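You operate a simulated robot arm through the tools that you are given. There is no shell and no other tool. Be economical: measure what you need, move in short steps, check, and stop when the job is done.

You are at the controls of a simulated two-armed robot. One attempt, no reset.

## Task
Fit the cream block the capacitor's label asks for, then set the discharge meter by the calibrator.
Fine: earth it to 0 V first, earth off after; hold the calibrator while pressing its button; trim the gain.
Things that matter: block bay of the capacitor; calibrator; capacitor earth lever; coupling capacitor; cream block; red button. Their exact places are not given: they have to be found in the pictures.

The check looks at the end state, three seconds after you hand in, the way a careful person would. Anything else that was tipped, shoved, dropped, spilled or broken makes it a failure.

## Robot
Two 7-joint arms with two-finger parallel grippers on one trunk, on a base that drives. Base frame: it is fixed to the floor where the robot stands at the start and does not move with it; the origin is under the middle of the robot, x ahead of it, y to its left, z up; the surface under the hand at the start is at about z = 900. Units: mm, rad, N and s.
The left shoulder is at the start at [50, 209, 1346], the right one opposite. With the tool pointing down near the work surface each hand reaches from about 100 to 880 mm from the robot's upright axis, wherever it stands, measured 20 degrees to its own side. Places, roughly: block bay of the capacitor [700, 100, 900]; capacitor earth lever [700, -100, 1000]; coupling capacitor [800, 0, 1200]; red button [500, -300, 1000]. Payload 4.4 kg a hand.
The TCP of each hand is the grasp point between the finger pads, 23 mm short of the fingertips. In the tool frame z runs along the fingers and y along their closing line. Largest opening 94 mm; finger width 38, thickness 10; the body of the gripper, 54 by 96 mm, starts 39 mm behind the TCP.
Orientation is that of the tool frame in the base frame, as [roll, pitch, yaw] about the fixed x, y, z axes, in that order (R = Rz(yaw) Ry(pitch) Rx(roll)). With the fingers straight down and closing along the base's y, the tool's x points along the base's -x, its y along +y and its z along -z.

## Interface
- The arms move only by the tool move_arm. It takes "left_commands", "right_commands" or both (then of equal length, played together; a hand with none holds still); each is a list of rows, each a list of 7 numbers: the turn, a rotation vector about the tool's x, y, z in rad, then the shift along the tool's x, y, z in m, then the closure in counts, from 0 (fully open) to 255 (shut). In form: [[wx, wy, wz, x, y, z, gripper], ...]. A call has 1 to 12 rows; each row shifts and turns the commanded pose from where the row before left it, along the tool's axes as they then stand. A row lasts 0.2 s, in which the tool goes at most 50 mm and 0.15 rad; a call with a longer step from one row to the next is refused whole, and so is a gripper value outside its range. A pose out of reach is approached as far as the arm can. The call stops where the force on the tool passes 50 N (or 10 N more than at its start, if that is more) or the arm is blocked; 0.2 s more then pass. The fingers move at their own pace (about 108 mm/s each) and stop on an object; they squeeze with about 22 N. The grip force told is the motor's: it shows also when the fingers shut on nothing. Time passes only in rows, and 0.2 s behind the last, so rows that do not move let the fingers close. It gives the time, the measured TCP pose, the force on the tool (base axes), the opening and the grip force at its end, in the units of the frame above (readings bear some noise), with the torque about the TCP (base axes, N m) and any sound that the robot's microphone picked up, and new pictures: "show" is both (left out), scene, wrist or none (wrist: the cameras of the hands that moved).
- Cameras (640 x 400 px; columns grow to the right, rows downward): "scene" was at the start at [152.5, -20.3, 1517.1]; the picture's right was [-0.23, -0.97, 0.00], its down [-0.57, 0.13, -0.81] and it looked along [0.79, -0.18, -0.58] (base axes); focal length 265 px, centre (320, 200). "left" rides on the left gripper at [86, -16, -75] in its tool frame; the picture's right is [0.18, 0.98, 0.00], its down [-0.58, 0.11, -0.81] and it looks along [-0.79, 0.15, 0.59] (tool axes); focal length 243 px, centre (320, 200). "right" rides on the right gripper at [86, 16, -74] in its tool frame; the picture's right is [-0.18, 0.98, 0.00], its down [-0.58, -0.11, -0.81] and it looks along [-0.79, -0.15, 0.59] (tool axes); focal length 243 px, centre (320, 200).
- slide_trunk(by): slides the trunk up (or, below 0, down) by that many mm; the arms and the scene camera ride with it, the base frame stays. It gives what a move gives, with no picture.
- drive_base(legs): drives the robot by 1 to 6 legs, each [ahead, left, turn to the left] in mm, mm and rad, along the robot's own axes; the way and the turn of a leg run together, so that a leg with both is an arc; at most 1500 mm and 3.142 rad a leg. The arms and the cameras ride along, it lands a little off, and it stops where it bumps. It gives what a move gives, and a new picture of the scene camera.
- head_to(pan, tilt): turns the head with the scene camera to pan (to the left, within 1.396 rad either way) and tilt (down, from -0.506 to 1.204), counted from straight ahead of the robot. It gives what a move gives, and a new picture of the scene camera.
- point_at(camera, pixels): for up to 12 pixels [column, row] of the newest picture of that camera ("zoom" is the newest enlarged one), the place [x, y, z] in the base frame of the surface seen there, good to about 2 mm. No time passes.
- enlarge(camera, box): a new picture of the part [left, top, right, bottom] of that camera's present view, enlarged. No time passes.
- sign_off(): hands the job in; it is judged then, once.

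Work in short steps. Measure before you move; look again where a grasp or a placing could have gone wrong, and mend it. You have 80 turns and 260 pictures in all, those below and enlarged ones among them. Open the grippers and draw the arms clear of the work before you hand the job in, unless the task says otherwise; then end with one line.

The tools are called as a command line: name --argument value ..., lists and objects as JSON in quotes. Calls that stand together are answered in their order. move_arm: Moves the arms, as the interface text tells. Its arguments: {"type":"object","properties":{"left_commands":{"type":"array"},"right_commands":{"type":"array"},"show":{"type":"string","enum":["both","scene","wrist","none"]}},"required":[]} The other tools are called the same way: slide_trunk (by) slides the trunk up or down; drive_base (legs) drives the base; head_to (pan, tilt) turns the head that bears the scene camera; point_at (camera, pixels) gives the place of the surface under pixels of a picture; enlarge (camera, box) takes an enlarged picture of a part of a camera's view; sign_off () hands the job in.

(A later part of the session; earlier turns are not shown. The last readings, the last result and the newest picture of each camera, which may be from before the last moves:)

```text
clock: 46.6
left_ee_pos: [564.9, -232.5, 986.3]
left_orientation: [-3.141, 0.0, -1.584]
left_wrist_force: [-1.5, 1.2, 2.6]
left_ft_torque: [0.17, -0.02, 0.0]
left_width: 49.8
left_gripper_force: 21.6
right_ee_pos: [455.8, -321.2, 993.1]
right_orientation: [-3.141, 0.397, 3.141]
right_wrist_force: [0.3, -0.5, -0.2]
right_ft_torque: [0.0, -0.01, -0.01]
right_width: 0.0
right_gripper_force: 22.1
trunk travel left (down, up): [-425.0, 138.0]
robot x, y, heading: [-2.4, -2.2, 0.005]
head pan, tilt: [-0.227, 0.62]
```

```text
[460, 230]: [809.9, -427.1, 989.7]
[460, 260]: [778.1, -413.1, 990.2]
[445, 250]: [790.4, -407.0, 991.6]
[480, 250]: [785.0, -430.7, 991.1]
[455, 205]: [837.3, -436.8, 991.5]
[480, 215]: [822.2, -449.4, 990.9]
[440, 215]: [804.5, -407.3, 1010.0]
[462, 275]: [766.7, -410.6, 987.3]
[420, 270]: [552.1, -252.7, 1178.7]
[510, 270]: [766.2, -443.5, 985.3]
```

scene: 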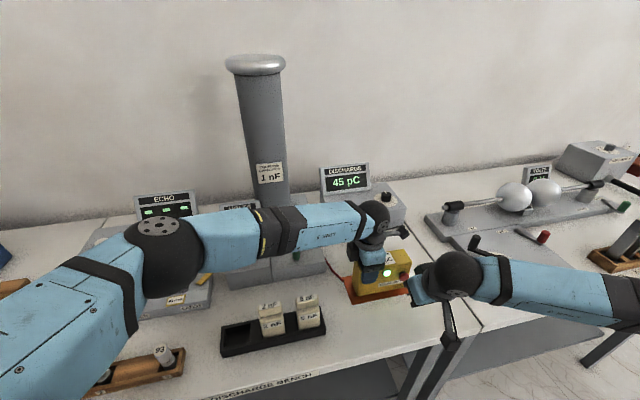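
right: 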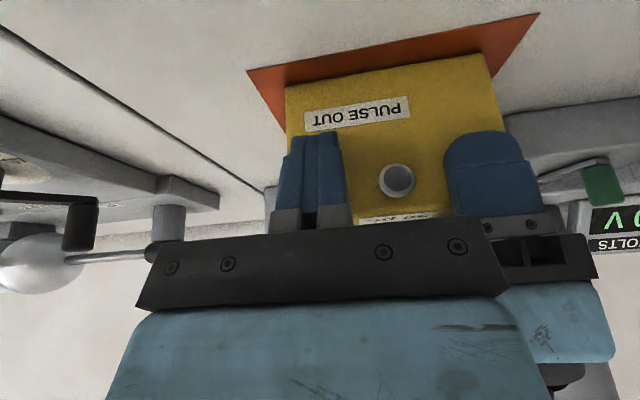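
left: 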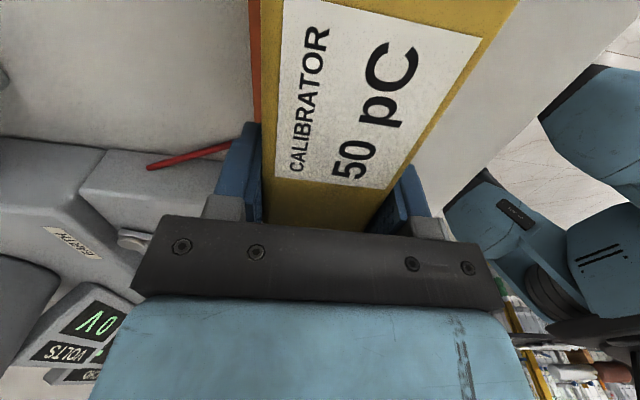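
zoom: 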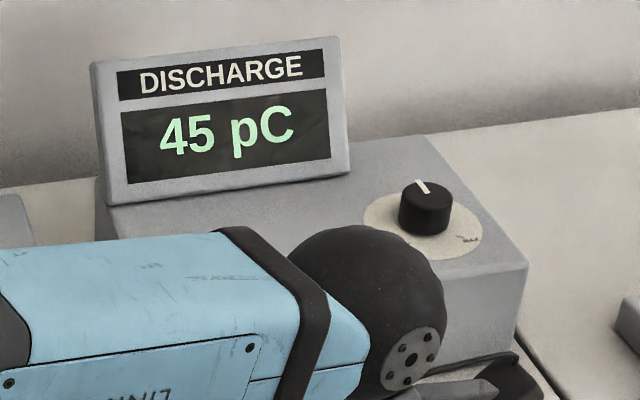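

The lamp stays on and it still reads 45 pC. I release the calibrator, lift the left hand straight up and move it back left; the right hand lifts too.

move_arm --left_commands '[[0, 0, 0, 0, 0, 0, 0], [0, 0, 0, 0, 0, 0, 0], [0, 0, 0, 0, 0, -0.04, 0], [0, 0, 0, 0, 0, -0.045, 0], [0, 0, 0, 0, 0, -0.045, 0], [0, 0, 0, 0, 0, -0.02, 0], [0, 0, 0, -0.045, 0, 0, 0], [0, 0, 0, -0.045, 0, 0, 0], [0, 0, 0, -0.045, 0, 0, 0], [0, 0, 0, -0.045, 0, 0, 0], [0, 0, 0, -0.045, 0, 0, 0], [0, 0, 0, -0.045, 0, 0, 0]]' --right_commands '[[0, 0, 0, 0, 0, -0.03, 255], [0, 0, 0, 0, 0, -0.03, 255], [0, 0, 0, 0, -0.02, -0.03, 255], [0, 0.13, 0, 0, -0.02, -0.03, 100], [0, 0.13, 0, 0, -0.02, 0, 100], [0, 0.13, 0, 0, -0.02, 0, 100], [0, 0, 0, 0, 0, 0, 100], [0, 0, 0, 0, 0, 0, 100], [0, 0, 0, 0, 0, 0, 100], [0, 0, 0, 0, 0, 0, 100], [0, 0, 0, 0, 0, 0, 100], [0, 0, 0, 0, 0, 0, 100]]' --show "scene"

enlarge --camera "scene" --box '[360, 175, 410, 220]'

point_at --camera "zoom" --pixels '[[322, 180], [322, 150], [322, 220], [290, 200], [355, 200], [322, 250], [300, 130], [320, 270], [250, 200], [400, 230], [340, 150], [300, 160]]'

```text
clock: 49.2
left_ee_pos: [568.5, 40.6, 1136.5]
left_orientation: [-3.141, 0.0, -1.584]
left_wrist_force: [0.1, 0.4, 0.3]
left_ft_torque: [-0.02, -0.05, 0.01]
left_width: 94.0
left_gripper_force: 0.1
right_ee_pos: [409.5, -399.1, 1105.4]
right_orientation: [-3.139, 0.006, 3.14]
right_wrist_force: [-0.8, 0.6, 0.2]
right_ft_torque: [-0.04, 0.0, -0.01]
right_width: 57.3
right_gripper_force: 0.0
trunk travel left (down, up): [-425.0, 138.0]
robot x, y, heading: [-1.7, -1.1, 0.003]
head pan, tilt: [-0.227, 0.62]
```

scene: 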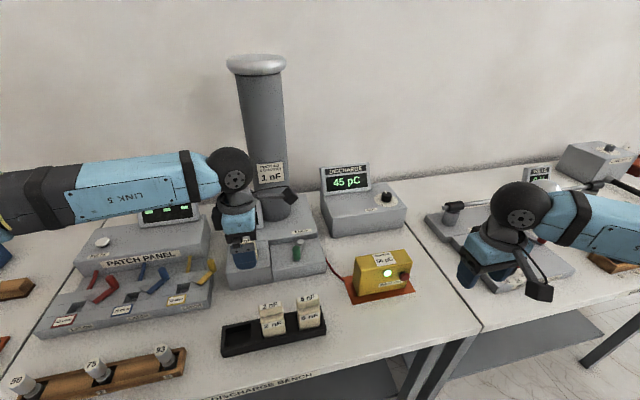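

```text
8.89 times, centred on (385, 198) of scene
```

zoom: 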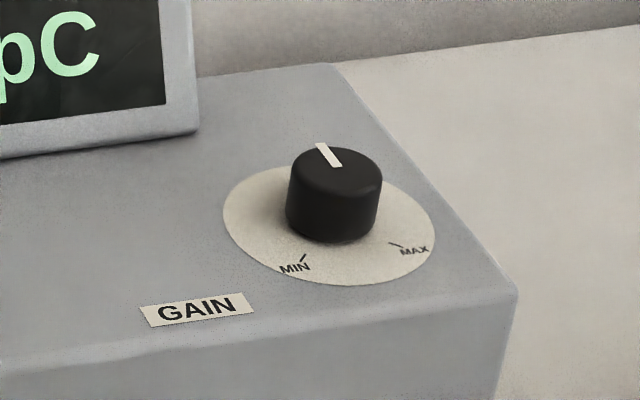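

```text
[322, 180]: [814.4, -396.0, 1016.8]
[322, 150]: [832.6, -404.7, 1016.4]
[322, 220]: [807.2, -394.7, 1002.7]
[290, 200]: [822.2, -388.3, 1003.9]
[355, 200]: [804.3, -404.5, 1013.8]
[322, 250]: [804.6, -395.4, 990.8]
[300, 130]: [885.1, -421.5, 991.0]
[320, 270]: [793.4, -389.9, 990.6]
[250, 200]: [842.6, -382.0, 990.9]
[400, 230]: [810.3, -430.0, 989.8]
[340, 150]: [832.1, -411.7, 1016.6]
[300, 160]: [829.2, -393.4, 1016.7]
```

The lamp remains on. Gain knob: centre ≈ (820,−405), z 991–1017, MIN lower left, MAX lower right, so clockwise raises it. It is slightly beyond reach (915 mm), so I move the left hand further left and drive 250 mm to the right.

move_arm --left_commands '[[0, 0, 0, -0.045, 0, -0.01, 0], [0, 0, 0, -0.045, 0, -0.01, 0], [0, 0, 0, -0.045, 0, -0.01, 0], [0, 0, 0, -0.045, 0, -0.01, 0], [0, 0, 0, 0, 0, 0, 0]]' --right_commands '[[0, 0, 0, 0, 0, -0.02, 100], [0, 0, 0, 0, 0, -0.02, 100], [0, 0, 0, 0, 0, 0, 100], [0, 0, 0, 0, 0, 0, 100], [0, 0, 0, 0, 0, 0, 100]]' --show "none"

drive_base --legs '[[0, -250, 0]]'

```text
clock: 50.4
left_ee_pos: [573.9, 218.5, 1177.9]
left_orientation: [-3.141, 0.003, -1.586]
left_wrist_force: [-0.2, -0.7, -0.6]
left_ft_torque: [0.03, 0.04, -0.03]
left_width: 93.9
left_gripper_force: 0.0
right_ee_pos: [409.6, -401.5, 1144.1]
right_orientation: [3.141, 0.005, 3.139]
right_wrist_force: [-0.6, 0.2, -0.4]
right_ft_torque: [-0.02, -0.01, -0.01]
right_width: 57.1
right_gripper_force: 0.0
trunk travel left (down, up): [-425.0, 138.0]
robot x, y, heading: [2.0, 0.5, -0.003]
head pan, tilt: [-0.227, 0.62]
```

```text
clock: 53.2
left_ee_pos: [573.7, -28.7, 1176.0]
left_orientation: [3.141, -0.002, -1.583]
left_wrist_force: [-0.3, -0.2, -0.5]
left_ft_torque: [-0.01, -0.02, -0.01]
left_width: 93.9
left_gripper_force: 0.0
right_ee_pos: [408.6, -649.2, 1144.1]
right_orientation: [3.141, 0.008, -3.141]
right_wrist_force: [-0.3, 0.4, -0.2]
right_ft_torque: [-0.02, -0.02, 0.01]
right_width: 57.2
right_gripper_force: 0.1
trunk travel left (down, up): [-425.0, 138.0]
robot x, y, heading: [-0.8, -247.3, 0.006]
head pan, tilt: [-0.227, 0.62]
```

scene: 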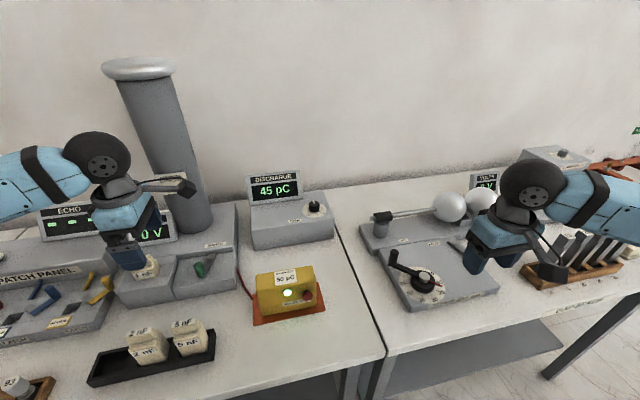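

Good view. I re-measure the knob from here and move the right hand sideways in y first, then ahead over it.

enlarge --camera "scene" --box '[290, 185, 340, 230]'

point_at --camera "zoom" --pixels '[[310, 150], [310, 180], [310, 210], [270, 160], [350, 160], [290, 140], [330, 140], [310, 135], [260, 180], [360, 180]]'

move_arm --right_commands '[[0, 0, 0, 0, 0.049, 0, 100], [0, 0, 0, 0, 0.049, 0, 100], [0, 0, 0, 0, 0.049, 0, 100], [0, 0, 0, 0, 0.049, 0, 100], [0, 0, 0, 0, 0.048, 0, 100], [0, 0, 0, -0.048, 0, 0, 100], [0, 0, 0, -0.048, 0, 0, 100], [0, 0, 0, -0.048, 0, 0, 100], [0, 0, 0, -0.048, 0, 0, 100], [0, 0, 0, -0.048, 0, 0, 100], [0, 0, 0, -0.048, 0, 0, 100], [0, 0, 0, 0, 0, 0, 100]]' --show "none"

```text
8.89 times, centred on (315, 208) of scene
```

zoom: 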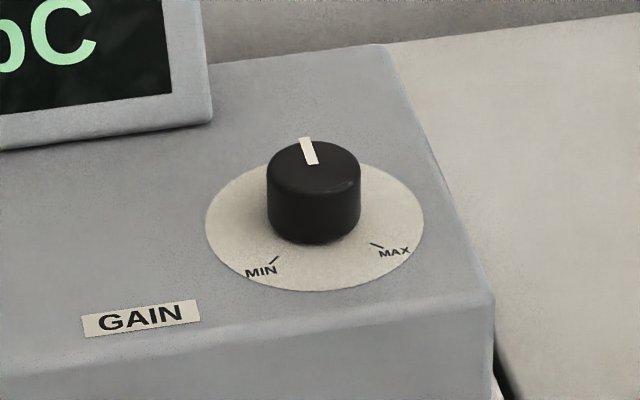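

```text
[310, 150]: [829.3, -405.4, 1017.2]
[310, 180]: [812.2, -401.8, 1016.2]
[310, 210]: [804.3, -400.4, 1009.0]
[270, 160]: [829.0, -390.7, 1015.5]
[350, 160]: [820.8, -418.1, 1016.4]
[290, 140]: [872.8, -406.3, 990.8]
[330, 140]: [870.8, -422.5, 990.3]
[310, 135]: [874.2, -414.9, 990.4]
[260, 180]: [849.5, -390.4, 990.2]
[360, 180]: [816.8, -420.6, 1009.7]
```

```text
clock: 55.8
left_ee_pos: [574.4, -30.1, 1177.7]
left_orientation: [-3.142, 0.0, -1.584]
left_wrist_force: [0.0, -0.8, 0.4]
left_ft_torque: [0.02, -0.02, 0.01]
left_width: 93.9
left_gripper_force: 0.1
right_ee_pos: [696.9, -405.7, 1148.2]
right_orientation: [3.141, 0.008, -3.141]
right_wrist_force: [-0.3, -1.0, -0.1]
right_ft_torque: [-0.01, -0.01, 0.02]
right_width: 57.3
right_gripper_force: 0.0
trunk travel left (down, up): [-425.0, 138.0]
robot x, y, heading: [-0.6, -244.3, -0.004]
head pan, tilt: [-0.227, 0.62]
```

Knob centre ≈ (819.5,−405). I move ahead 122 mm and lower part-way, then look.

move_arm --right_commands '[[0, 0, 0, -0.042, 0, 0, 100], [0, 0, 0, -0.042, 0, 0, 100], [0, 0, 0, -0.039, 0.0005, 0, 100], [0, 0, 0, 0, 0, 0.04, 100], [0, 0, 0, 0, 0, 0.04, 100], [0, 0, 0, 0, 0, 0, 100]]'

enlarge --camera "scene" --box '[230, 150, 370, 260]'

```text
clock: 57.2
left_ee_pos: [574.2, -27.6, 1176.6]
left_orientation: [3.141, 0.0, -1.585]
left_wrist_force: [0.4, -0.6, -0.3]
left_ft_torque: [0.02, -0.01, 0.02]
left_width: 93.9
left_gripper_force: 0.0
right_ee_pos: [819.9, -404.7, 1067.6]
right_orientation: [3.141, 0.006, 3.141]
right_wrist_force: [-0.2, 0.5, 0.1]
right_ft_torque: [-0.02, -0.02, 0.0]
right_width: 57.2
right_gripper_force: 0.1
trunk travel left (down, up): [-425.0, 138.0]
robot x, y, heading: [1.0, -249.1, 0.0]
head pan, tilt: [-0.227, 0.62]
```

scene: 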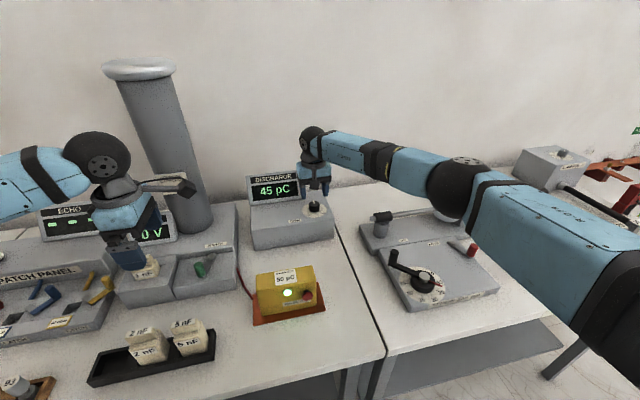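
right: 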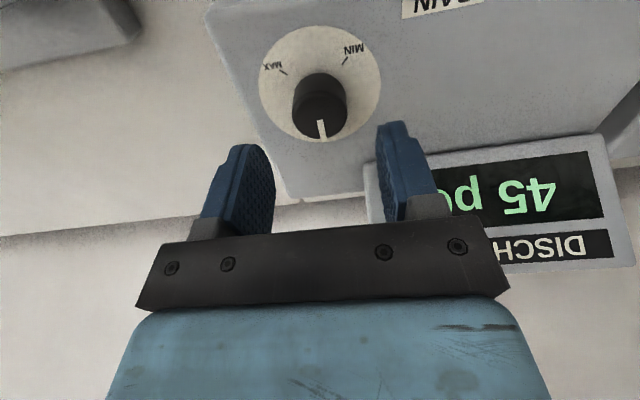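

```text
3.64 times, centred on (300, 205) of scene
```

zoom: 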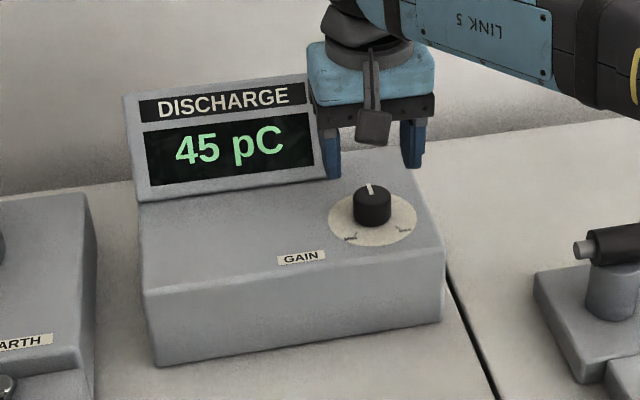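

The reading camera shows the display next to the hand; I check the display's right edge location for clearance before descending.

point_at --camera "zoom" --pixels '[[318, 180], [318, 130], [305, 82], [372, 195], [365, 225], [330, 160]]'

point_at --camera "right" --pixels '[[320, 95], [322, 130], [295, 100], [346, 100], [335, 125], [305, 125]]'

```text
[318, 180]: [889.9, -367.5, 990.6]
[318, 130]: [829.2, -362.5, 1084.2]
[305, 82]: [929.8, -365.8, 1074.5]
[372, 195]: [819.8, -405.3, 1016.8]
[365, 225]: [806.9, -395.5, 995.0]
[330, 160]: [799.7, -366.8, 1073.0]
```

```text
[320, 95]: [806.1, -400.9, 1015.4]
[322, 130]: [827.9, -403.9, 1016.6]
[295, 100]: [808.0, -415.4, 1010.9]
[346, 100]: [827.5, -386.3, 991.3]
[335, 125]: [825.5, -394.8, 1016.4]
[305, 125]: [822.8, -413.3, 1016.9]
```

Display is at x ≥ 890: clear. I descend to z 1019 and close on the knob.

move_arm --right_commands '[[0, 0, 0, 0, 0, 0.025, 100], [0, 0, 0, 0, 0, 0.0235, 100], [0, 0, 0, 0, 0, 0, 100], [0, 0, 0, 0, 0, 0, 255], [0, 0, 0, 0, 0, 0, 255], [0, 0, 0, 0, 0, 0, 255]]'

enlarge --camera "scene" --box '[230, 150, 370, 260]'

```text
clock: 58.6
left_ee_pos: [573.6, -28.2, 1176.6]
left_orientation: [-3.141, 0.001, -1.583]
left_wrist_force: [0.1, 1.2, 0.5]
left_ft_torque: [-0.03, -0.01, -0.02]
left_width: 94.0
left_gripper_force: 0.1
right_ee_pos: [821.4, -404.2, 1019.2]
right_orientation: [-3.141, 0.007, -3.141]
right_wrist_force: [-0.1, 0.3, -0.7]
right_ft_torque: [-0.24, -0.89, 0.0]
right_width: 33.7
right_gripper_force: 45.2
trunk travel left (down, up): [-425.0, 138.0]
robot x, y, heading: [1.1, -249.3, -0.001]
head pan, tilt: [-0.227, 0.62]
```

scene: 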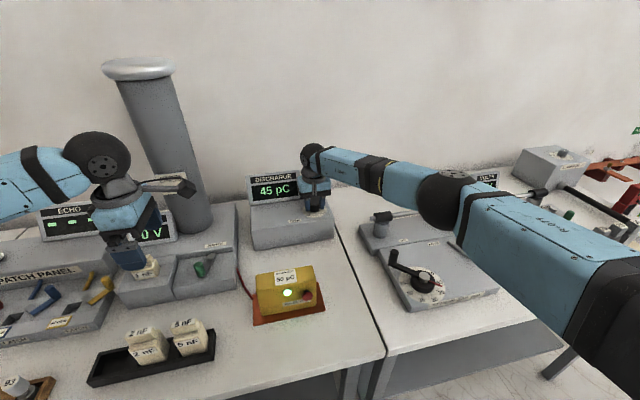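
right: 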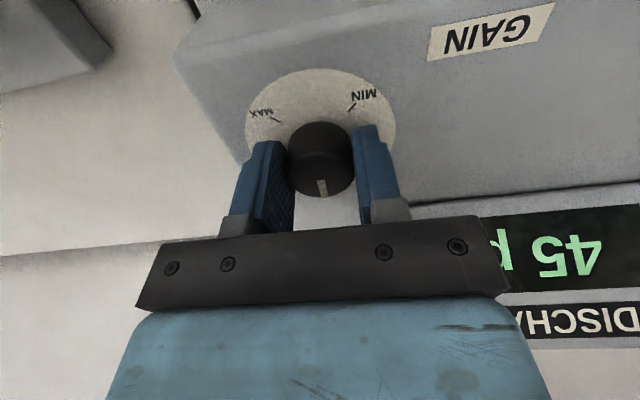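

```text
3.64 times, centred on (300, 205) of scene
```

zoom: 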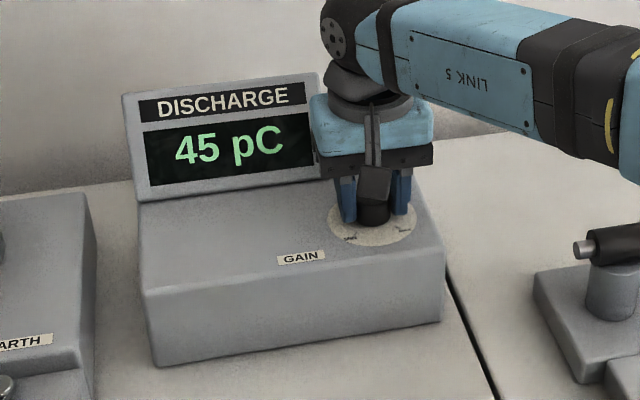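

The knob is gripped (33.7 mm). I turn it clockwise by 0.2 rad and read.

move_arm --right_commands '[[0, 0, 0.1, 0, 0, 0, 255], [0, 0, 0.1, 0, 0, 0, 255], [0, 0, 0, 0, 0, 0, 255]]' --show "none"

enlarge --camera "scene" --box '[230, 150, 370, 260]'

```text
clock: 59.4
left_ee_pos: [573.8, -28.1, 1177.2]
left_orientation: [-3.14, 0.0, -1.584]
left_wrist_force: [-0.1, -0.2, 0.2]
left_ft_torque: [0.02, 0.01, 0.02]
left_width: 93.9
left_gripper_force: 0.1
right_ee_pos: [819.8, -405.8, 1019.6]
right_orientation: [3.138, 0.009, 2.939]
right_wrist_force: [0.9, 1.1, 2.9]
right_ft_torque: [-0.86, 0.01, -0.01]
right_width: 34.1
right_gripper_force: 45.0
trunk travel left (down, up): [-425.0, 138.0]
robot x, y, heading: [1.1, -244.4, -0.002]
head pan, tilt: [-0.227, 0.62]
```

```text
3.64 times, centred on (300, 205) of scene
```

zoom: 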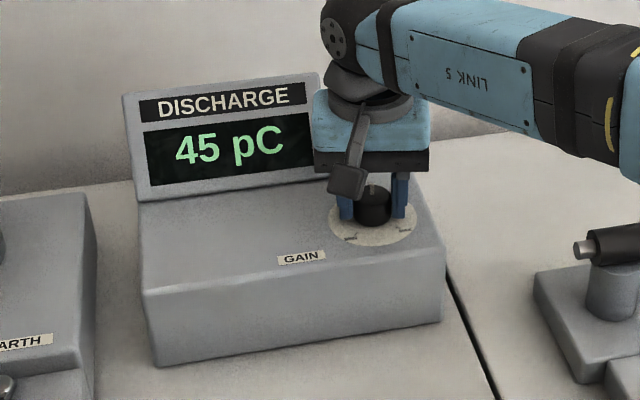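

Still 45 pC. I check whether the knob really turned, and the lamp.

move_arm --right_commands '[[0, 0, 0, 0, 0, 0, 255], [0, 0, 0, 0, 0, 0, 255]]'

enlarge --camera "right" --box '[220, 50, 420, 220]'

enlarge --camera "scene" --box '[230, 160, 370, 320]'

```text
clock: 60.0
left_ee_pos: [573.7, -29.9, 1177.7]
left_orientation: [3.141, 0.0, -1.583]
left_wrist_force: [1.2, 0.8, 1.2]
left_ft_torque: [0.0, -0.01, -0.04]
left_width: 94.0
left_gripper_force: 0.0
right_ee_pos: [820.6, -404.0, 1019.8]
right_orientation: [3.139, 0.005, 2.942]
right_wrist_force: [3.5, 1.4, 4.0]
right_ft_torque: [-0.36, 0.34, 0.0]
right_width: 33.7
right_gripper_force: 45.2
trunk travel left (down, up): [-425.0, 138.0]
robot x, y, heading: [-2.6, -249.2, -0.005]
head pan, tilt: [-0.227, 0.62]
```

scene: 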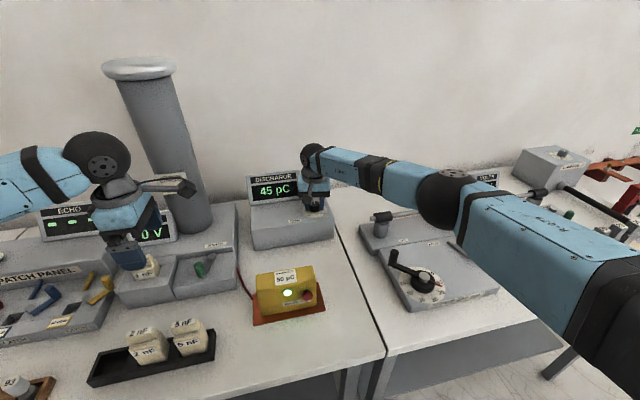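
right: 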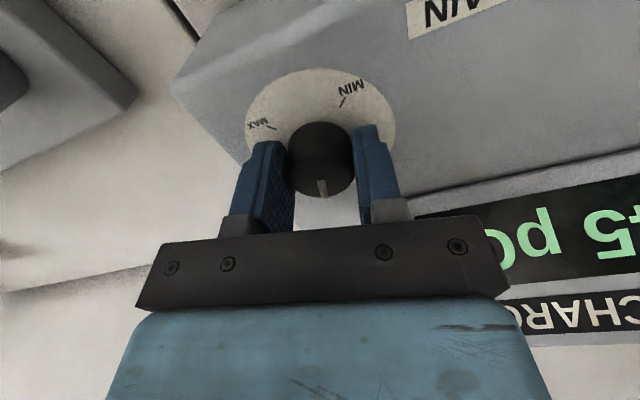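

```text
2.35 times, centred on (320, 135) of right
```

zoom: 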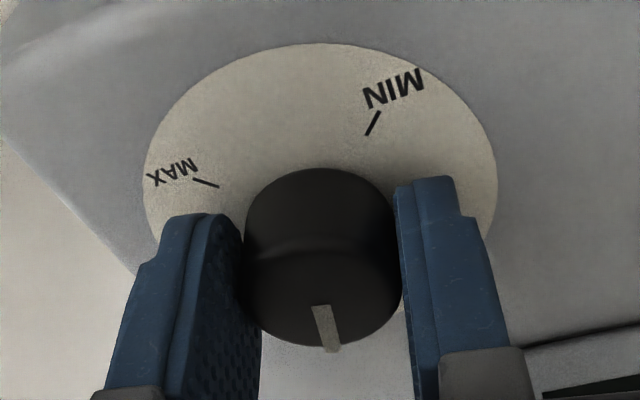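

```text
2.50 times, centred on (300, 240) of scene
```

zoom: 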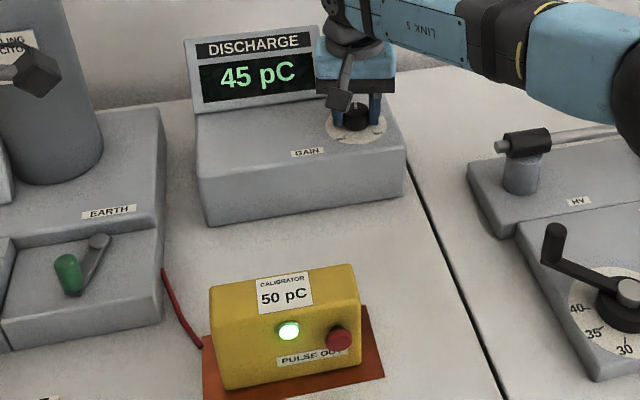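

The knob did turn with the fingers; reading unchanged so far. I turn a further 0.25 rad and read again.

move_arm --right_commands '[[0, 0, 0.125, 0, 0, 0, 255], [0, 0, 0.125, 0, 0, 0, 255], [0, 0, 0, 0, 0, 0, 255]]' --show "scene"

enlarge --camera "scene" --box '[230, 160, 370, 320]'

enlarge --camera "right" --box '[220, 50, 420, 220]'

```text
clock: 60.8
left_ee_pos: [573.1, -29.5, 1177.0]
left_orientation: [3.141, 0.0, -1.586]
left_wrist_force: [-0.8, -0.8, -0.2]
left_ft_torque: [0.0, 0.0, -0.02]
left_width: 94.5
left_gripper_force: 0.1
right_ee_pos: [820.1, -403.9, 1018.9]
right_orientation: [3.139, 0.007, 2.689]
right_wrist_force: [6.8, 3.2, 7.2]
right_ft_torque: [-0.48, 0.62, 0.03]
right_width: 33.6
right_gripper_force: 44.7
trunk travel left (down, up): [-425.0, 138.0]
robot x, y, heading: [0.1, -249.1, -0.0]
head pan, tilt: [-0.227, 0.62]
```

scene: 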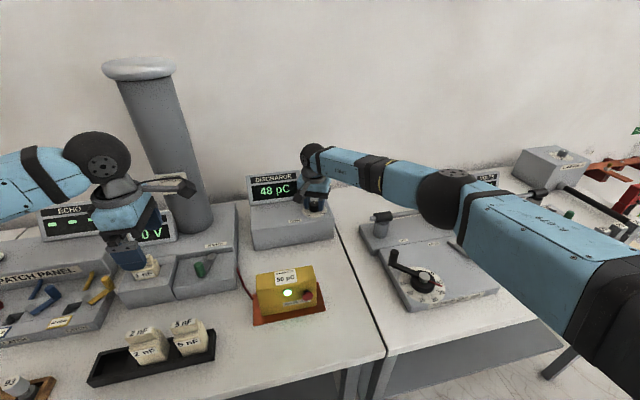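

```text
2.50 times, centred on (300, 240) of scene
```

zoom: 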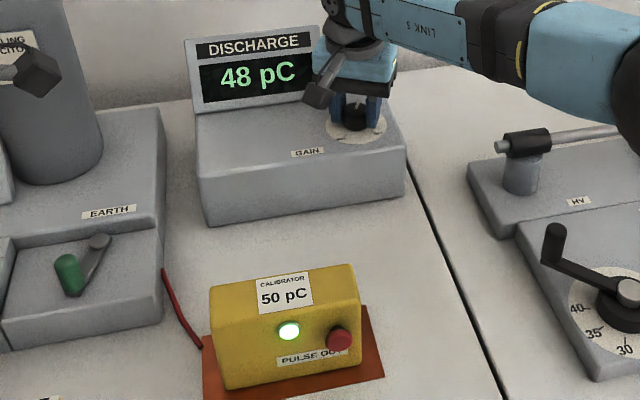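

```text
2.35 times, centred on (320, 135) of right
```

zoom: 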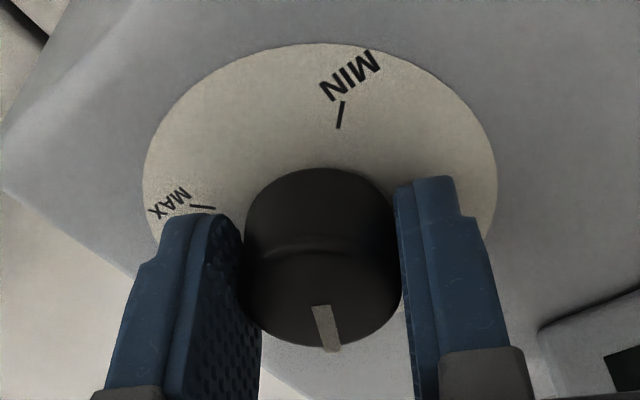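

It reads 48 pC now, so it is live. I wait a moment to see if it has settled.

move_arm --right_commands '[[0, 0, 0, 0, 0, 0, 255], [0, 0, 0, 0, 0, 0, 255], [0, 0, 0, 0, 0, 0, 255], [0, 0, 0, 0, 0, 0, 255]]' --show "none"

enlarge --camera "scene" --box '[240, 165, 340, 245]'

```text
clock: 61.8
left_ee_pos: [573.7, -29.5, 1177.0]
left_orientation: [3.141, 0.0, -1.585]
left_wrist_force: [0.0, -0.5, 0.4]
left_ft_torque: [-0.02, 0.0, 0.0]
left_width: 93.9
left_gripper_force: 0.1
right_ee_pos: [820.6, -405.7, 1019.0]
right_orientation: [3.139, 0.007, 2.691]
right_wrist_force: [8.5, 2.5, 9.0]
right_ft_torque: [-0.31, 0.05, 0.01]
right_width: 33.6
right_gripper_force: 44.8
trunk travel left (down, up): [-425.0, 138.0]
robot x, y, heading: [-2.0, -249.0, -0.004]
head pan, tilt: [-0.227, 0.62]
```

```text
5.00 times, centred on (290, 205) of scene
```

zoom: 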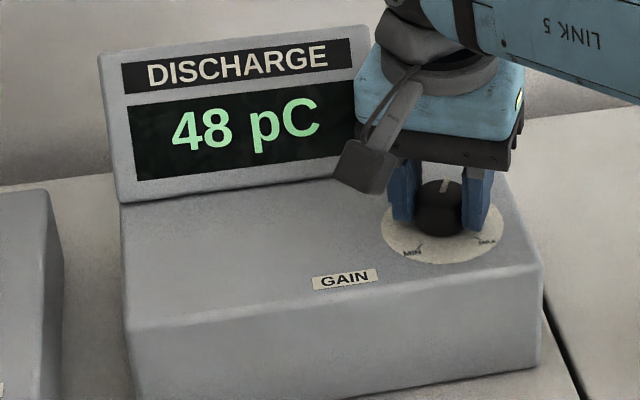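

Settled at 48 (≈12 pC/rad beyond slack). I turn 0.15 rad more.

move_arm --right_commands '[[0, 0, 0.075, 0, 0, 0, 255], [0, 0, 0.075, 0, 0, 0, 255], [0, 0, 0, 0, 0, 0, 255], [0, 0, 0, 0, 0, 0, 255], [0, 0, 0, 0, 0, 0, 255]]' --show "none"

enlarge --camera "scene" --box '[240, 165, 340, 245]'

```text
clock: 63.0
left_ee_pos: [574.0, -29.0, 1176.3]
left_orientation: [3.141, 0.0, -1.585]
left_wrist_force: [0.0, -1.1, 0.5]
left_ft_torque: [0.0, -0.01, 0.01]
left_width: 93.9
left_gripper_force: 0.0
right_ee_pos: [821.2, -404.5, 1020.1]
right_orientation: [3.137, 0.007, 2.542]
right_wrist_force: [10.2, 3.3, 10.3]
right_ft_torque: [-0.86, -0.31, 0.01]
right_width: 33.7
right_gripper_force: 44.8
trunk travel left (down, up): [-425.0, 138.0]
robot x, y, heading: [-1.5, -249.2, 0.002]
head pan, tilt: [-0.227, 0.62]
```

```text
5.00 times, centred on (290, 205) of scene
```

zoom: 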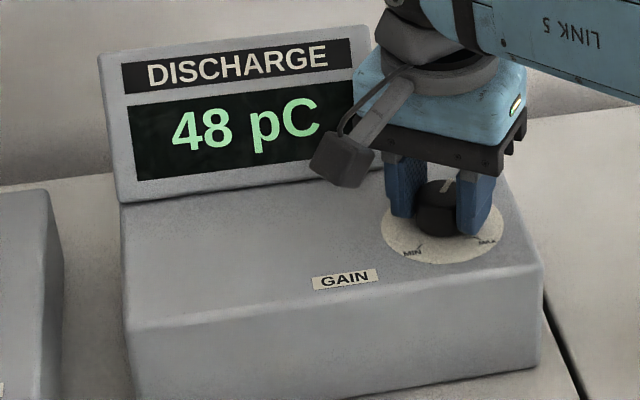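

Still 48; the meter may sample with a lag. I wait about 2 s and read again.

move_arm --right_commands '[[0, 0, 0, 0, 0, 0, 255], [0, 0, 0, 0, 0, 0, 255], [0, 0, 0, 0, 0, 0, 255], [0, 0, 0, 0, 0, 0, 255], [0, 0, 0, 0, 0, 0, 255], [0, 0, 0, 0, 0, 0, 255], [0, 0, 0, 0, 0, 0, 255], [0, 0, 0, 0, 0, 0, 255], [0, 0, 0, 0, 0, 0, 255], [0, 0, 0, 0, 0, 0, 255]]' --show "none"

enlarge --camera "scene" --box '[240, 165, 340, 245]'

```text
clock: 65.2
left_ee_pos: [574.7, -27.8, 1175.7]
left_orientation: [-3.141, 0.001, -1.583]
left_wrist_force: [-0.1, 0.7, 0.9]
left_ft_torque: [0.04, 0.0, 0.04]
left_width: 94.2
left_gripper_force: 0.1
right_ee_pos: [822.2, -404.3, 1019.3]
right_orientation: [3.138, 0.006, 2.543]
right_wrist_force: [13.8, 2.4, 14.9]
right_ft_torque: [-0.25, 0.3, 0.02]
right_width: 33.9
right_gripper_force: 45.0
trunk travel left (down, up): [-425.0, 138.0]
robot x, y, heading: [2.5, -246.7, 0.0]
head pan, tilt: [-0.227, 0.62]
```

```text
5.00 times, centred on (290, 205) of scene
```

zoom: 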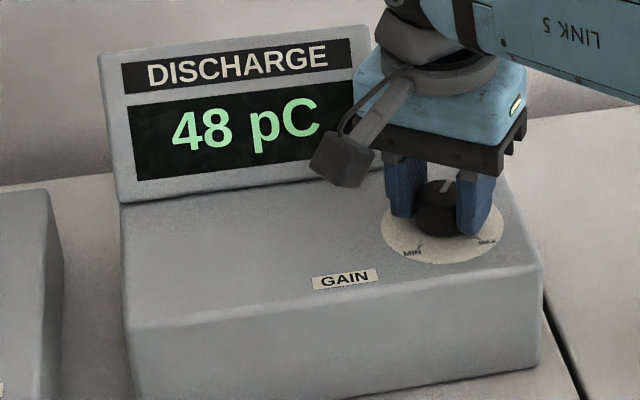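

Still 48. I check from the wrist camera whether the knob follows the fingers.

enlarge --camera "right" --box '[220, 50, 420, 220]'

```text
2.35 times, centred on (320, 135) of right
```

zoom: 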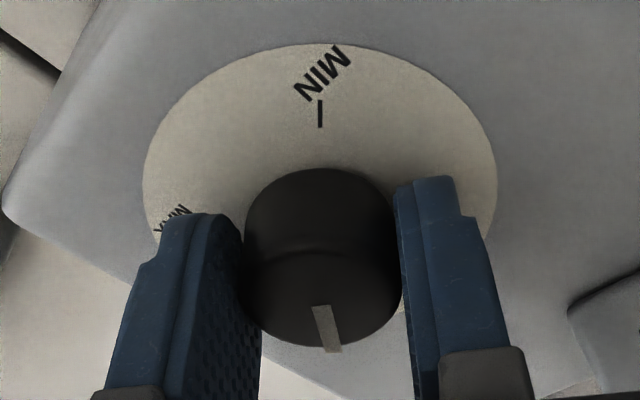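

The knob follows the fingers, so perhaps the pulses are periodic. I wait another 2.4 s and read.

move_arm --right_commands '[[0, 0, 0, 0, 0, 0, 255], [0, 0, 0, 0, 0, 0, 255], [0, 0, 0, 0, 0, 0, 255], [0, 0, 0, 0, 0, 0, 255], [0, 0, 0, 0, 0, 0, 255], [0, 0, 0, 0, 0, 0, 255], [0, 0, 0, 0, 0, 0, 255], [0, 0, 0, 0, 0, 0, 255], [0, 0, 0, 0, 0, 0, 255], [0, 0, 0, 0, 0, 0, 255], [0, 0, 0, 0, 0, 0, 255], [0, 0, 0, 0, 0, 0, 255]]' --show "none"

enlarge --camera "scene" --box '[240, 165, 340, 245]'

```text
clock: 67.8
left_ee_pos: [573.2, -27.7, 1176.6]
left_orientation: [3.141, -0.001, -1.585]
left_wrist_force: [0.3, 0.1, 0.5]
left_ft_torque: [-0.03, 0.02, 0.0]
left_width: 94.0
left_gripper_force: 0.0
right_ee_pos: [820.3, -404.1, 1018.5]
right_orientation: [3.138, 0.006, 2.54]
right_wrist_force: [15.0, 2.2, 16.0]
right_ft_torque: [-0.41, 0.05, 0.02]
right_width: 33.9
right_gripper_force: 44.5
trunk travel left (down, up): [-425.0, 138.0]
robot x, y, heading: [0.8, -248.3, 0.003]
head pan, tilt: [-0.227, 0.62]
```

```text
5.00 times, centred on (290, 205) of scene
```

zoom: 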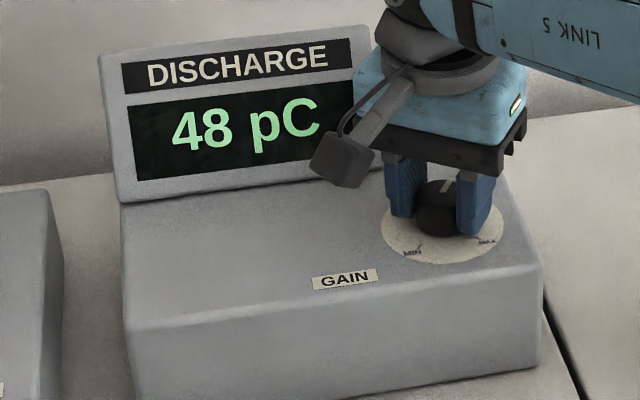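

It holds at 48, so the gain seems to move in steps. I turn 0.12 rad more.

move_arm --right_commands '[[0, 0, 0.06, 0, 0, 0, 255], [0, 0, 0.06, 0, 0, 0, 255], [0, 0, 0, 0, 0, 0, 255], [0, 0, 0, 0, 0, 0, 255], [0, 0, 0, 0, 0, 0, 255]]' --show "none"

enlarge --camera "scene" --box '[240, 165, 340, 245]'

```text
clock: 69.0
left_ee_pos: [574.3, -28.3, 1176.2]
left_orientation: [3.141, -0.002, -1.585]
left_wrist_force: [-0.3, 0.2, -0.4]
left_ft_torque: [0.01, 0.02, -0.02]
left_width: 94.1
left_gripper_force: 0.1
right_ee_pos: [820.5, -402.9, 1018.0]
right_orientation: [3.138, 0.007, 2.422]
right_wrist_force: [18.0, 5.0, 15.6]
right_ft_torque: [-0.87, -0.66, -0.03]
right_width: 33.9
right_gripper_force: 44.6
trunk travel left (down, up): [-425.0, 138.0]
robot x, y, heading: [-2.3, -250.8, -0.001]
head pan, tilt: [-0.227, 0.62]
```

```text
5.00 times, centred on (290, 205) of scene
```

zoom: 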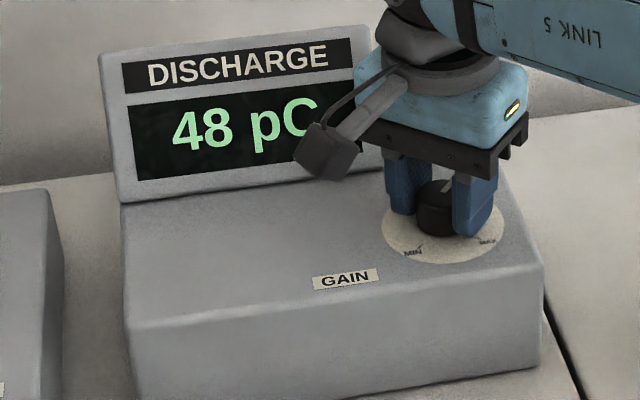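

Still 48. Updates may come about every 15 s (45.6 → 60.6 → 75.6). I wait until past 76 s and read.

move_arm --right_commands '[[0, 0, 0, 0, 0, 0, 255], [0, 0, 0, 0, 0, 0, 255], [0, 0, 0, 0, 0, 0, 255], [0, 0, 0, 0, 0, 0, 255], [0, 0, 0, 0, 0, 0, 255], [0, 0, 0, 0, 0, 0, 255], [0, 0, 0, 0, 0, 0, 255], [0, 0, 0, 0, 0, 0, 255], [0, 0, 0, 0, 0, 0, 255], [0, 0, 0, 0, 0, 0, 255], [0, 0, 0, 0, 0, 0, 255], [0, 0, 0, 0, 0, 0, 255]]' --show "none"

enlarge --camera "scene" --box '[240, 165, 340, 245]'

move_arm --right_commands '[[0, 0, 0, 0, 0, 0, 255], [0, 0, 0, 0, 0, 0, 255], [0, 0, 0, 0, 0, 0, 255], [0, 0, 0, 0, 0, 0, 255], [0, 0, 0, 0, 0, 0, 255], [0, 0, 0, 0, 0, 0, 255], [0, 0, 0, 0, 0, 0, 255], [0, 0, 0, 0, 0, 0, 255], [0, 0, 0, 0, 0, 0, 255], [0, 0, 0, 0, 0, 0, 255], [0, 0, 0, 0, 0, 0, 255], [0, 0, 0, 0, 0, 0, 255]]' --show "none"

move_arm --right_commands '[[0, 0, 0, 0, 0, 0, 255], [0, 0, 0, 0, 0, 0, 255], [0, 0, 0, 0, 0, 0, 255], [0, 0, 0, 0, 0, 0, 255], [0, 0, 0, 0, 0, 0, 255], [0, 0, 0, 0, 0, 0, 255], [0, 0, 0, 0, 0, 0, 255], [0, 0, 0, 0, 0, 0, 255], [0, 0, 0, 0, 0, 0, 255], [0, 0, 0, 0, 0, 0, 255], [0, 0, 0, 0, 0, 0, 255]]' --show "none"

enlarge --camera "scene" --box '[240, 165, 340, 245]'

```text
clock: 71.6
left_ee_pos: [573.8, -28.3, 1176.4]
left_orientation: [3.141, -0.003, -1.586]
left_wrist_force: [-0.5, 0.0, -0.6]
left_ft_torque: [0.0, 0.01, 0.02]
left_width: 94.1
left_gripper_force: 0.0
right_ee_pos: [819.9, -405.1, 1018.7]
right_orientation: [3.139, 0.006, 2.42]
right_wrist_force: [21.6, 5.1, 16.9]
right_ft_torque: [-0.07, 0.34, 0.01]
right_width: 34.0
right_gripper_force: 44.6
trunk travel left (down, up): [-425.0, 138.0]
robot x, y, heading: [0.6, -246.5, 0.002]
head pan, tilt: [-0.227, 0.62]
```

```text
5.00 times, centred on (290, 205) of scene
```

zoom: 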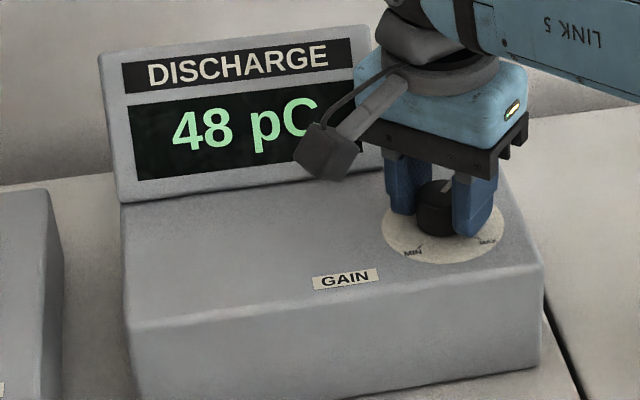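

```text
clock: 74.2
left_ee_pos: [574.1, -28.9, 1176.5]
left_orientation: [3.141, -0.001, -1.584]
left_wrist_force: [0.0, -0.3, 0.1]
left_ft_torque: [0.0, 0.01, -0.01]
left_width: 93.8
left_gripper_force: 0.0
right_ee_pos: [820.6, -404.8, 1018.1]
right_orientation: [3.137, 0.005, 2.421]
right_wrist_force: [19.6, 6.5, 17.0]
right_ft_torque: [-0.39, 0.05, -0.01]
right_width: 33.8
right_gripper_force: 45.1
trunk travel left (down, up): [-425.0, 138.0]
robot x, y, heading: [1.0, -246.4, -0.001]
head pan, tilt: [-0.227, 0.62]
```

```text
clock: 76.6
left_ee_pos: [573.2, -28.4, 1176.3]
left_orientation: [3.141, -0.003, -1.584]
left_wrist_force: [0.1, 0.2, -0.7]
left_ft_torque: [-0.02, -0.01, -0.01]
left_width: 93.7
left_gripper_force: 0.0
right_ee_pos: [821.1, -404.6, 1018.8]
right_orientation: [3.139, 0.006, 2.42]
right_wrist_force: [18.8, 6.7, 15.9]
right_ft_torque: [-0.3, 0.14, 0.04]
right_width: 33.9
right_gripper_force: 44.5
trunk travel left (down, up): [-425.0, 138.0]
robot x, y, heading: [-1.7, -248.1, -0.001]
head pan, tilt: [-0.227, 0.62]
```

```text
5.00 times, centred on (290, 205) of scene
```

zoom: 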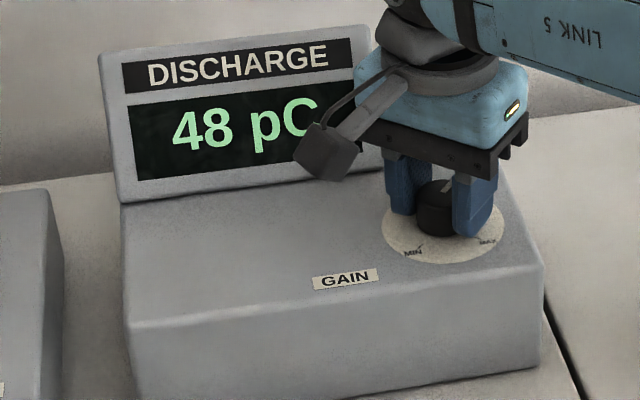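

Still 48. I simply turn another 0.15 rad and read.

move_arm --right_commands '[[0, 0, 0.075, 0, 0, 0, 255], [0, 0, 0.075, 0, 0, 0, 255], [0, 0, 0, 0, 0, 0, 255]]' --show "wrist"

enlarge --camera "scene" --box '[240, 165, 340, 245]'

```text
clock: 77.4
left_ee_pos: [574.5, -27.5, 1177.2]
left_orientation: [-3.141, -0.002, -1.584]
left_wrist_force: [0.1, 0.3, 0.9]
left_ft_torque: [0.0, 0.0, 0.01]
left_width: 94.0
left_gripper_force: 0.1
right_ee_pos: [820.4, -403.4, 1018.7]
right_orientation: [3.135, 0.006, 2.272]
right_wrist_force: [17.7, 6.8, 16.4]
right_ft_torque: [-0.83, -0.08, 0.01]
right_width: 33.9
right_gripper_force: 45.4
trunk travel left (down, up): [-425.0, 138.0]
robot x, y, heading: [-3.7, -248.8, 0.007]
head pan, tilt: [-0.227, 0.62]
```

right: 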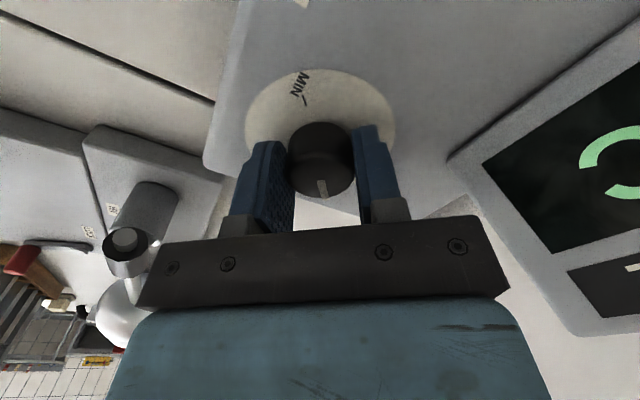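

```text
5.00 times, centred on (290, 205) of scene
```

zoom: 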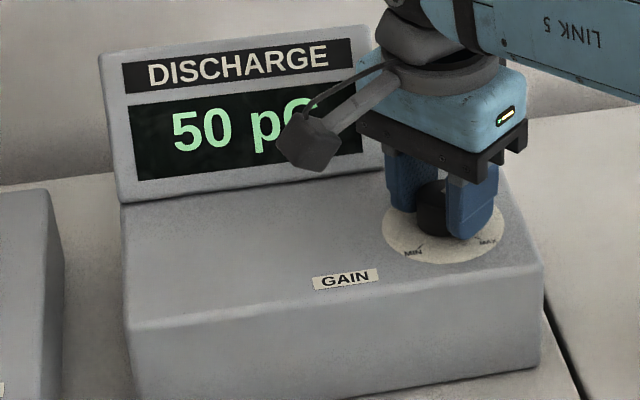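

50 pC reached. Readings look quantised (45, 48, 50), so I go 0.12 rad further toward the middle of the 50 step and verify.

move_arm --right_commands '[[0, 0, 0.06, 0, 0, 0, 255], [0, 0, 0.06, 0, 0, 0, 255], [0, 0, 0, 0, 0, 0, 255], [0, 0, 0, 0, 0, 0, 255]]' --show "none"

enlarge --camera "scene" --box '[240, 165, 340, 245]'

```text
clock: 78.4
left_ee_pos: [573.2, -27.2, 1176.6]
left_orientation: [3.141, -0.002, -1.584]
left_wrist_force: [-0.7, -0.4, 0.5]
left_ft_torque: [-0.01, -0.04, 0.01]
left_width: 94.3
left_gripper_force: 0.1
right_ee_pos: [820.7, -403.8, 1018.1]
right_orientation: [3.136, 0.004, 2.15]
right_wrist_force: [18.5, 5.9, 16.3]
right_ft_torque: [-1.08, -0.24, -0.01]
right_width: 33.5
right_gripper_force: 45.1
trunk travel left (down, up): [-425.0, 138.0]
robot x, y, heading: [2.3, -250.9, -0.004]
head pan, tilt: [-0.227, 0.62]
```

```text
5.00 times, centred on (290, 205) of scene
```

zoom: 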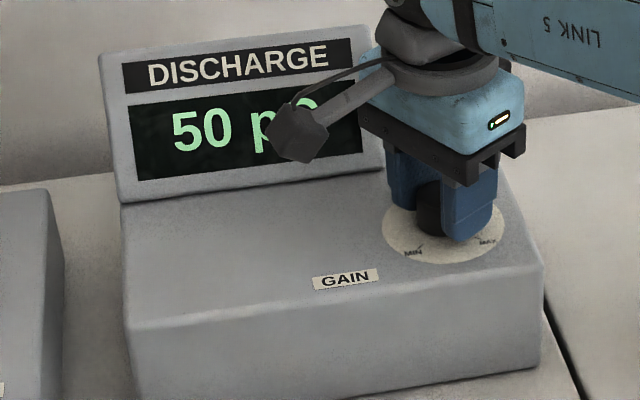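

Steady at 50. I open the gripper and lift straight up.

move_arm --right_commands '[[0, 0, 0, 0, 0, 0, 100], [0, 0, 0, 0, 0, 0, 100], [0, 0, 0, 0, 0, -0.02, 100], [0, 0, 0, 0, 0, -0.04, 100], [0, 0, 0, 0, 0, -0.045, 100], [0, 0, 0, 0, 0, -0.03, 100], [0, 0, 0, 0, 0, 0, 100]]'

enlarge --camera "scene" --box '[230, 160, 370, 320]'

```text
clock: 80.0
left_ee_pos: [574.5, -29.9, 1176.5]
left_orientation: [-3.141, 0.001, -1.585]
left_wrist_force: [-0.4, 1.1, 0.0]
left_ft_torque: [-0.02, -0.02, -0.01]
left_width: 93.9
left_gripper_force: 0.0
right_ee_pos: [820.0, -405.8, 1152.8]
right_orientation: [3.136, 0.003, 2.149]
right_wrist_force: [0.8, 0.4, -0.3]
right_ft_torque: [-0.02, 0.0, 0.01]
right_width: 57.5
right_gripper_force: 0.1
trunk travel left (down, up): [-425.0, 138.0]
robot x, y, heading: [-0.6, -250.1, 0.001]
head pan, tilt: [-0.227, 0.62]
```

scene: 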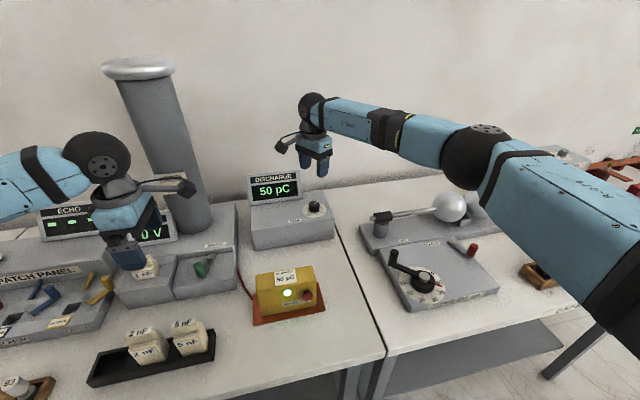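
right: 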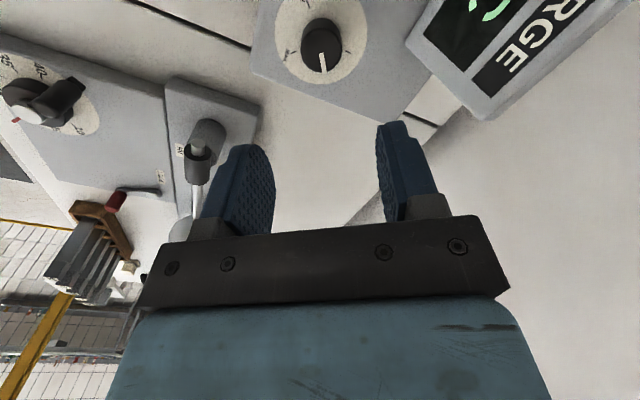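

```text
2.50 times, centred on (300, 240) of scene
```

zoom: 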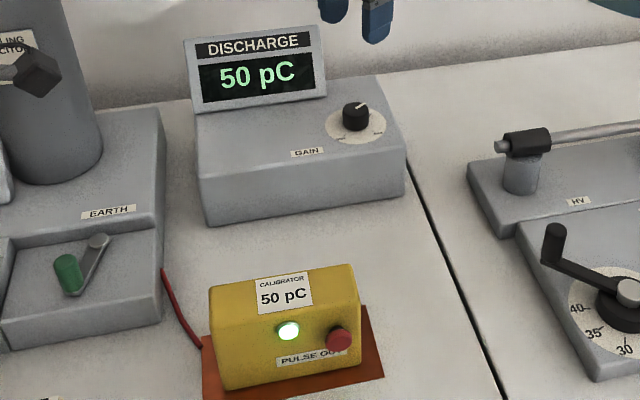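

50 pC after release, lamp on. I draw both arms back clear of the work.

move_arm --left_commands '[[0, 0, 0, 0, 0.03, 0, 0], [0, 0, 0, 0, 0.03, 0, 0], [0, 0, 0, 0, 0.03, 0, 0], [0, 0, 0, 0, 0.03, 0, 0], [0, 0, 0, 0, 0, 0, 0], [0, 0, 0, 0, 0, 0, 0], [0, 0, 0, 0, 0, 0, 0], [0, 0, 0, 0, 0, 0, 0], [0, 0, 0, 0, 0, 0, 0]]' --right_commands '[[0, 0, 0, 0.0246, -0.0377, 0, 50], [0, 0, 0, 0.0246, -0.0377, 0, 0], [0, 0, 0, 0.0246, -0.0377, 0, 0], [0, 0, 0, 0.0246, -0.0377, 0, 0], [0, 0, 0, 0.0246, -0.0377, 0, 0], [0, 0, 0, 0.0246, -0.0377, 0, 0], [0, 0, 0, 0.0246, -0.0377, 0, 0], [0, 0, 0, 0.0246, -0.0377, 0, 0], [0, 0, 0, 0, 0, 0, 0]]' --show "scene"

enlarge --camera "scene" --box '[100, 180, 240, 310]'

enlarge --camera "scene" --box '[230, 160, 370, 320]'

```text
clock: 82.0
left_ee_pos: [454.1, -27.9, 1175.5]
left_orientation: [3.141, -0.001, -1.585]
left_wrist_force: [-0.1, -0.2, -0.6]
left_ft_torque: [0.01, -0.01, -0.01]
left_width: 94.1
left_gripper_force: 0.0
right_ee_pos: [460.3, -405.4, 1150.3]
right_orientation: [3.138, 0.003, 2.15]
right_wrist_force: [-0.1, 0.0, 0.1]
right_ft_torque: [0.0, 0.03, 0.02]
right_width: 94.2
right_gripper_force: 0.1
trunk travel left (down, up): [-425.0, 138.0]
robot x, y, heading: [1.2, -250.1, -0.001]
head pan, tilt: [-0.227, 0.62]
```

scene: 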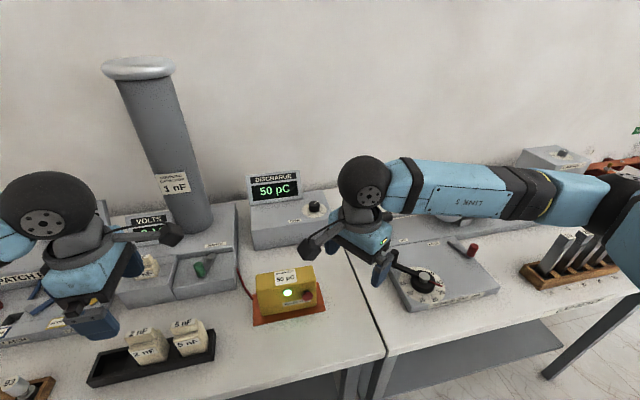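

```text
3.08 times, centred on (170, 245) of scene
```

zoom: 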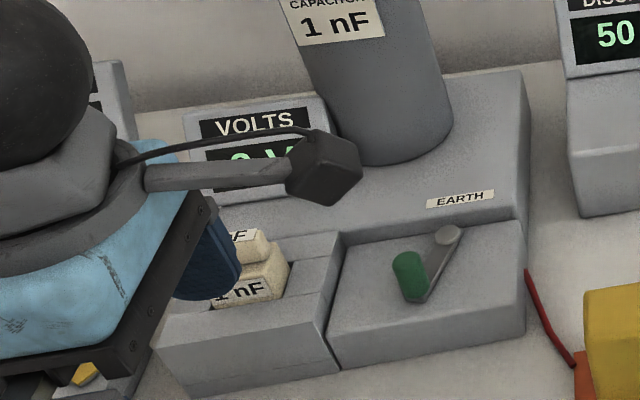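

```text
2.50 times, centred on (300, 240) of scene
```

zoom: 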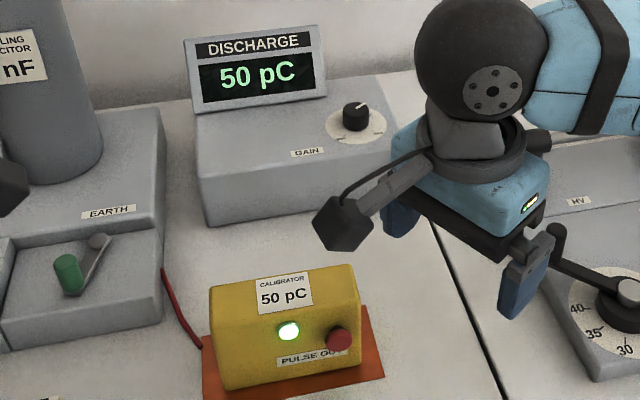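

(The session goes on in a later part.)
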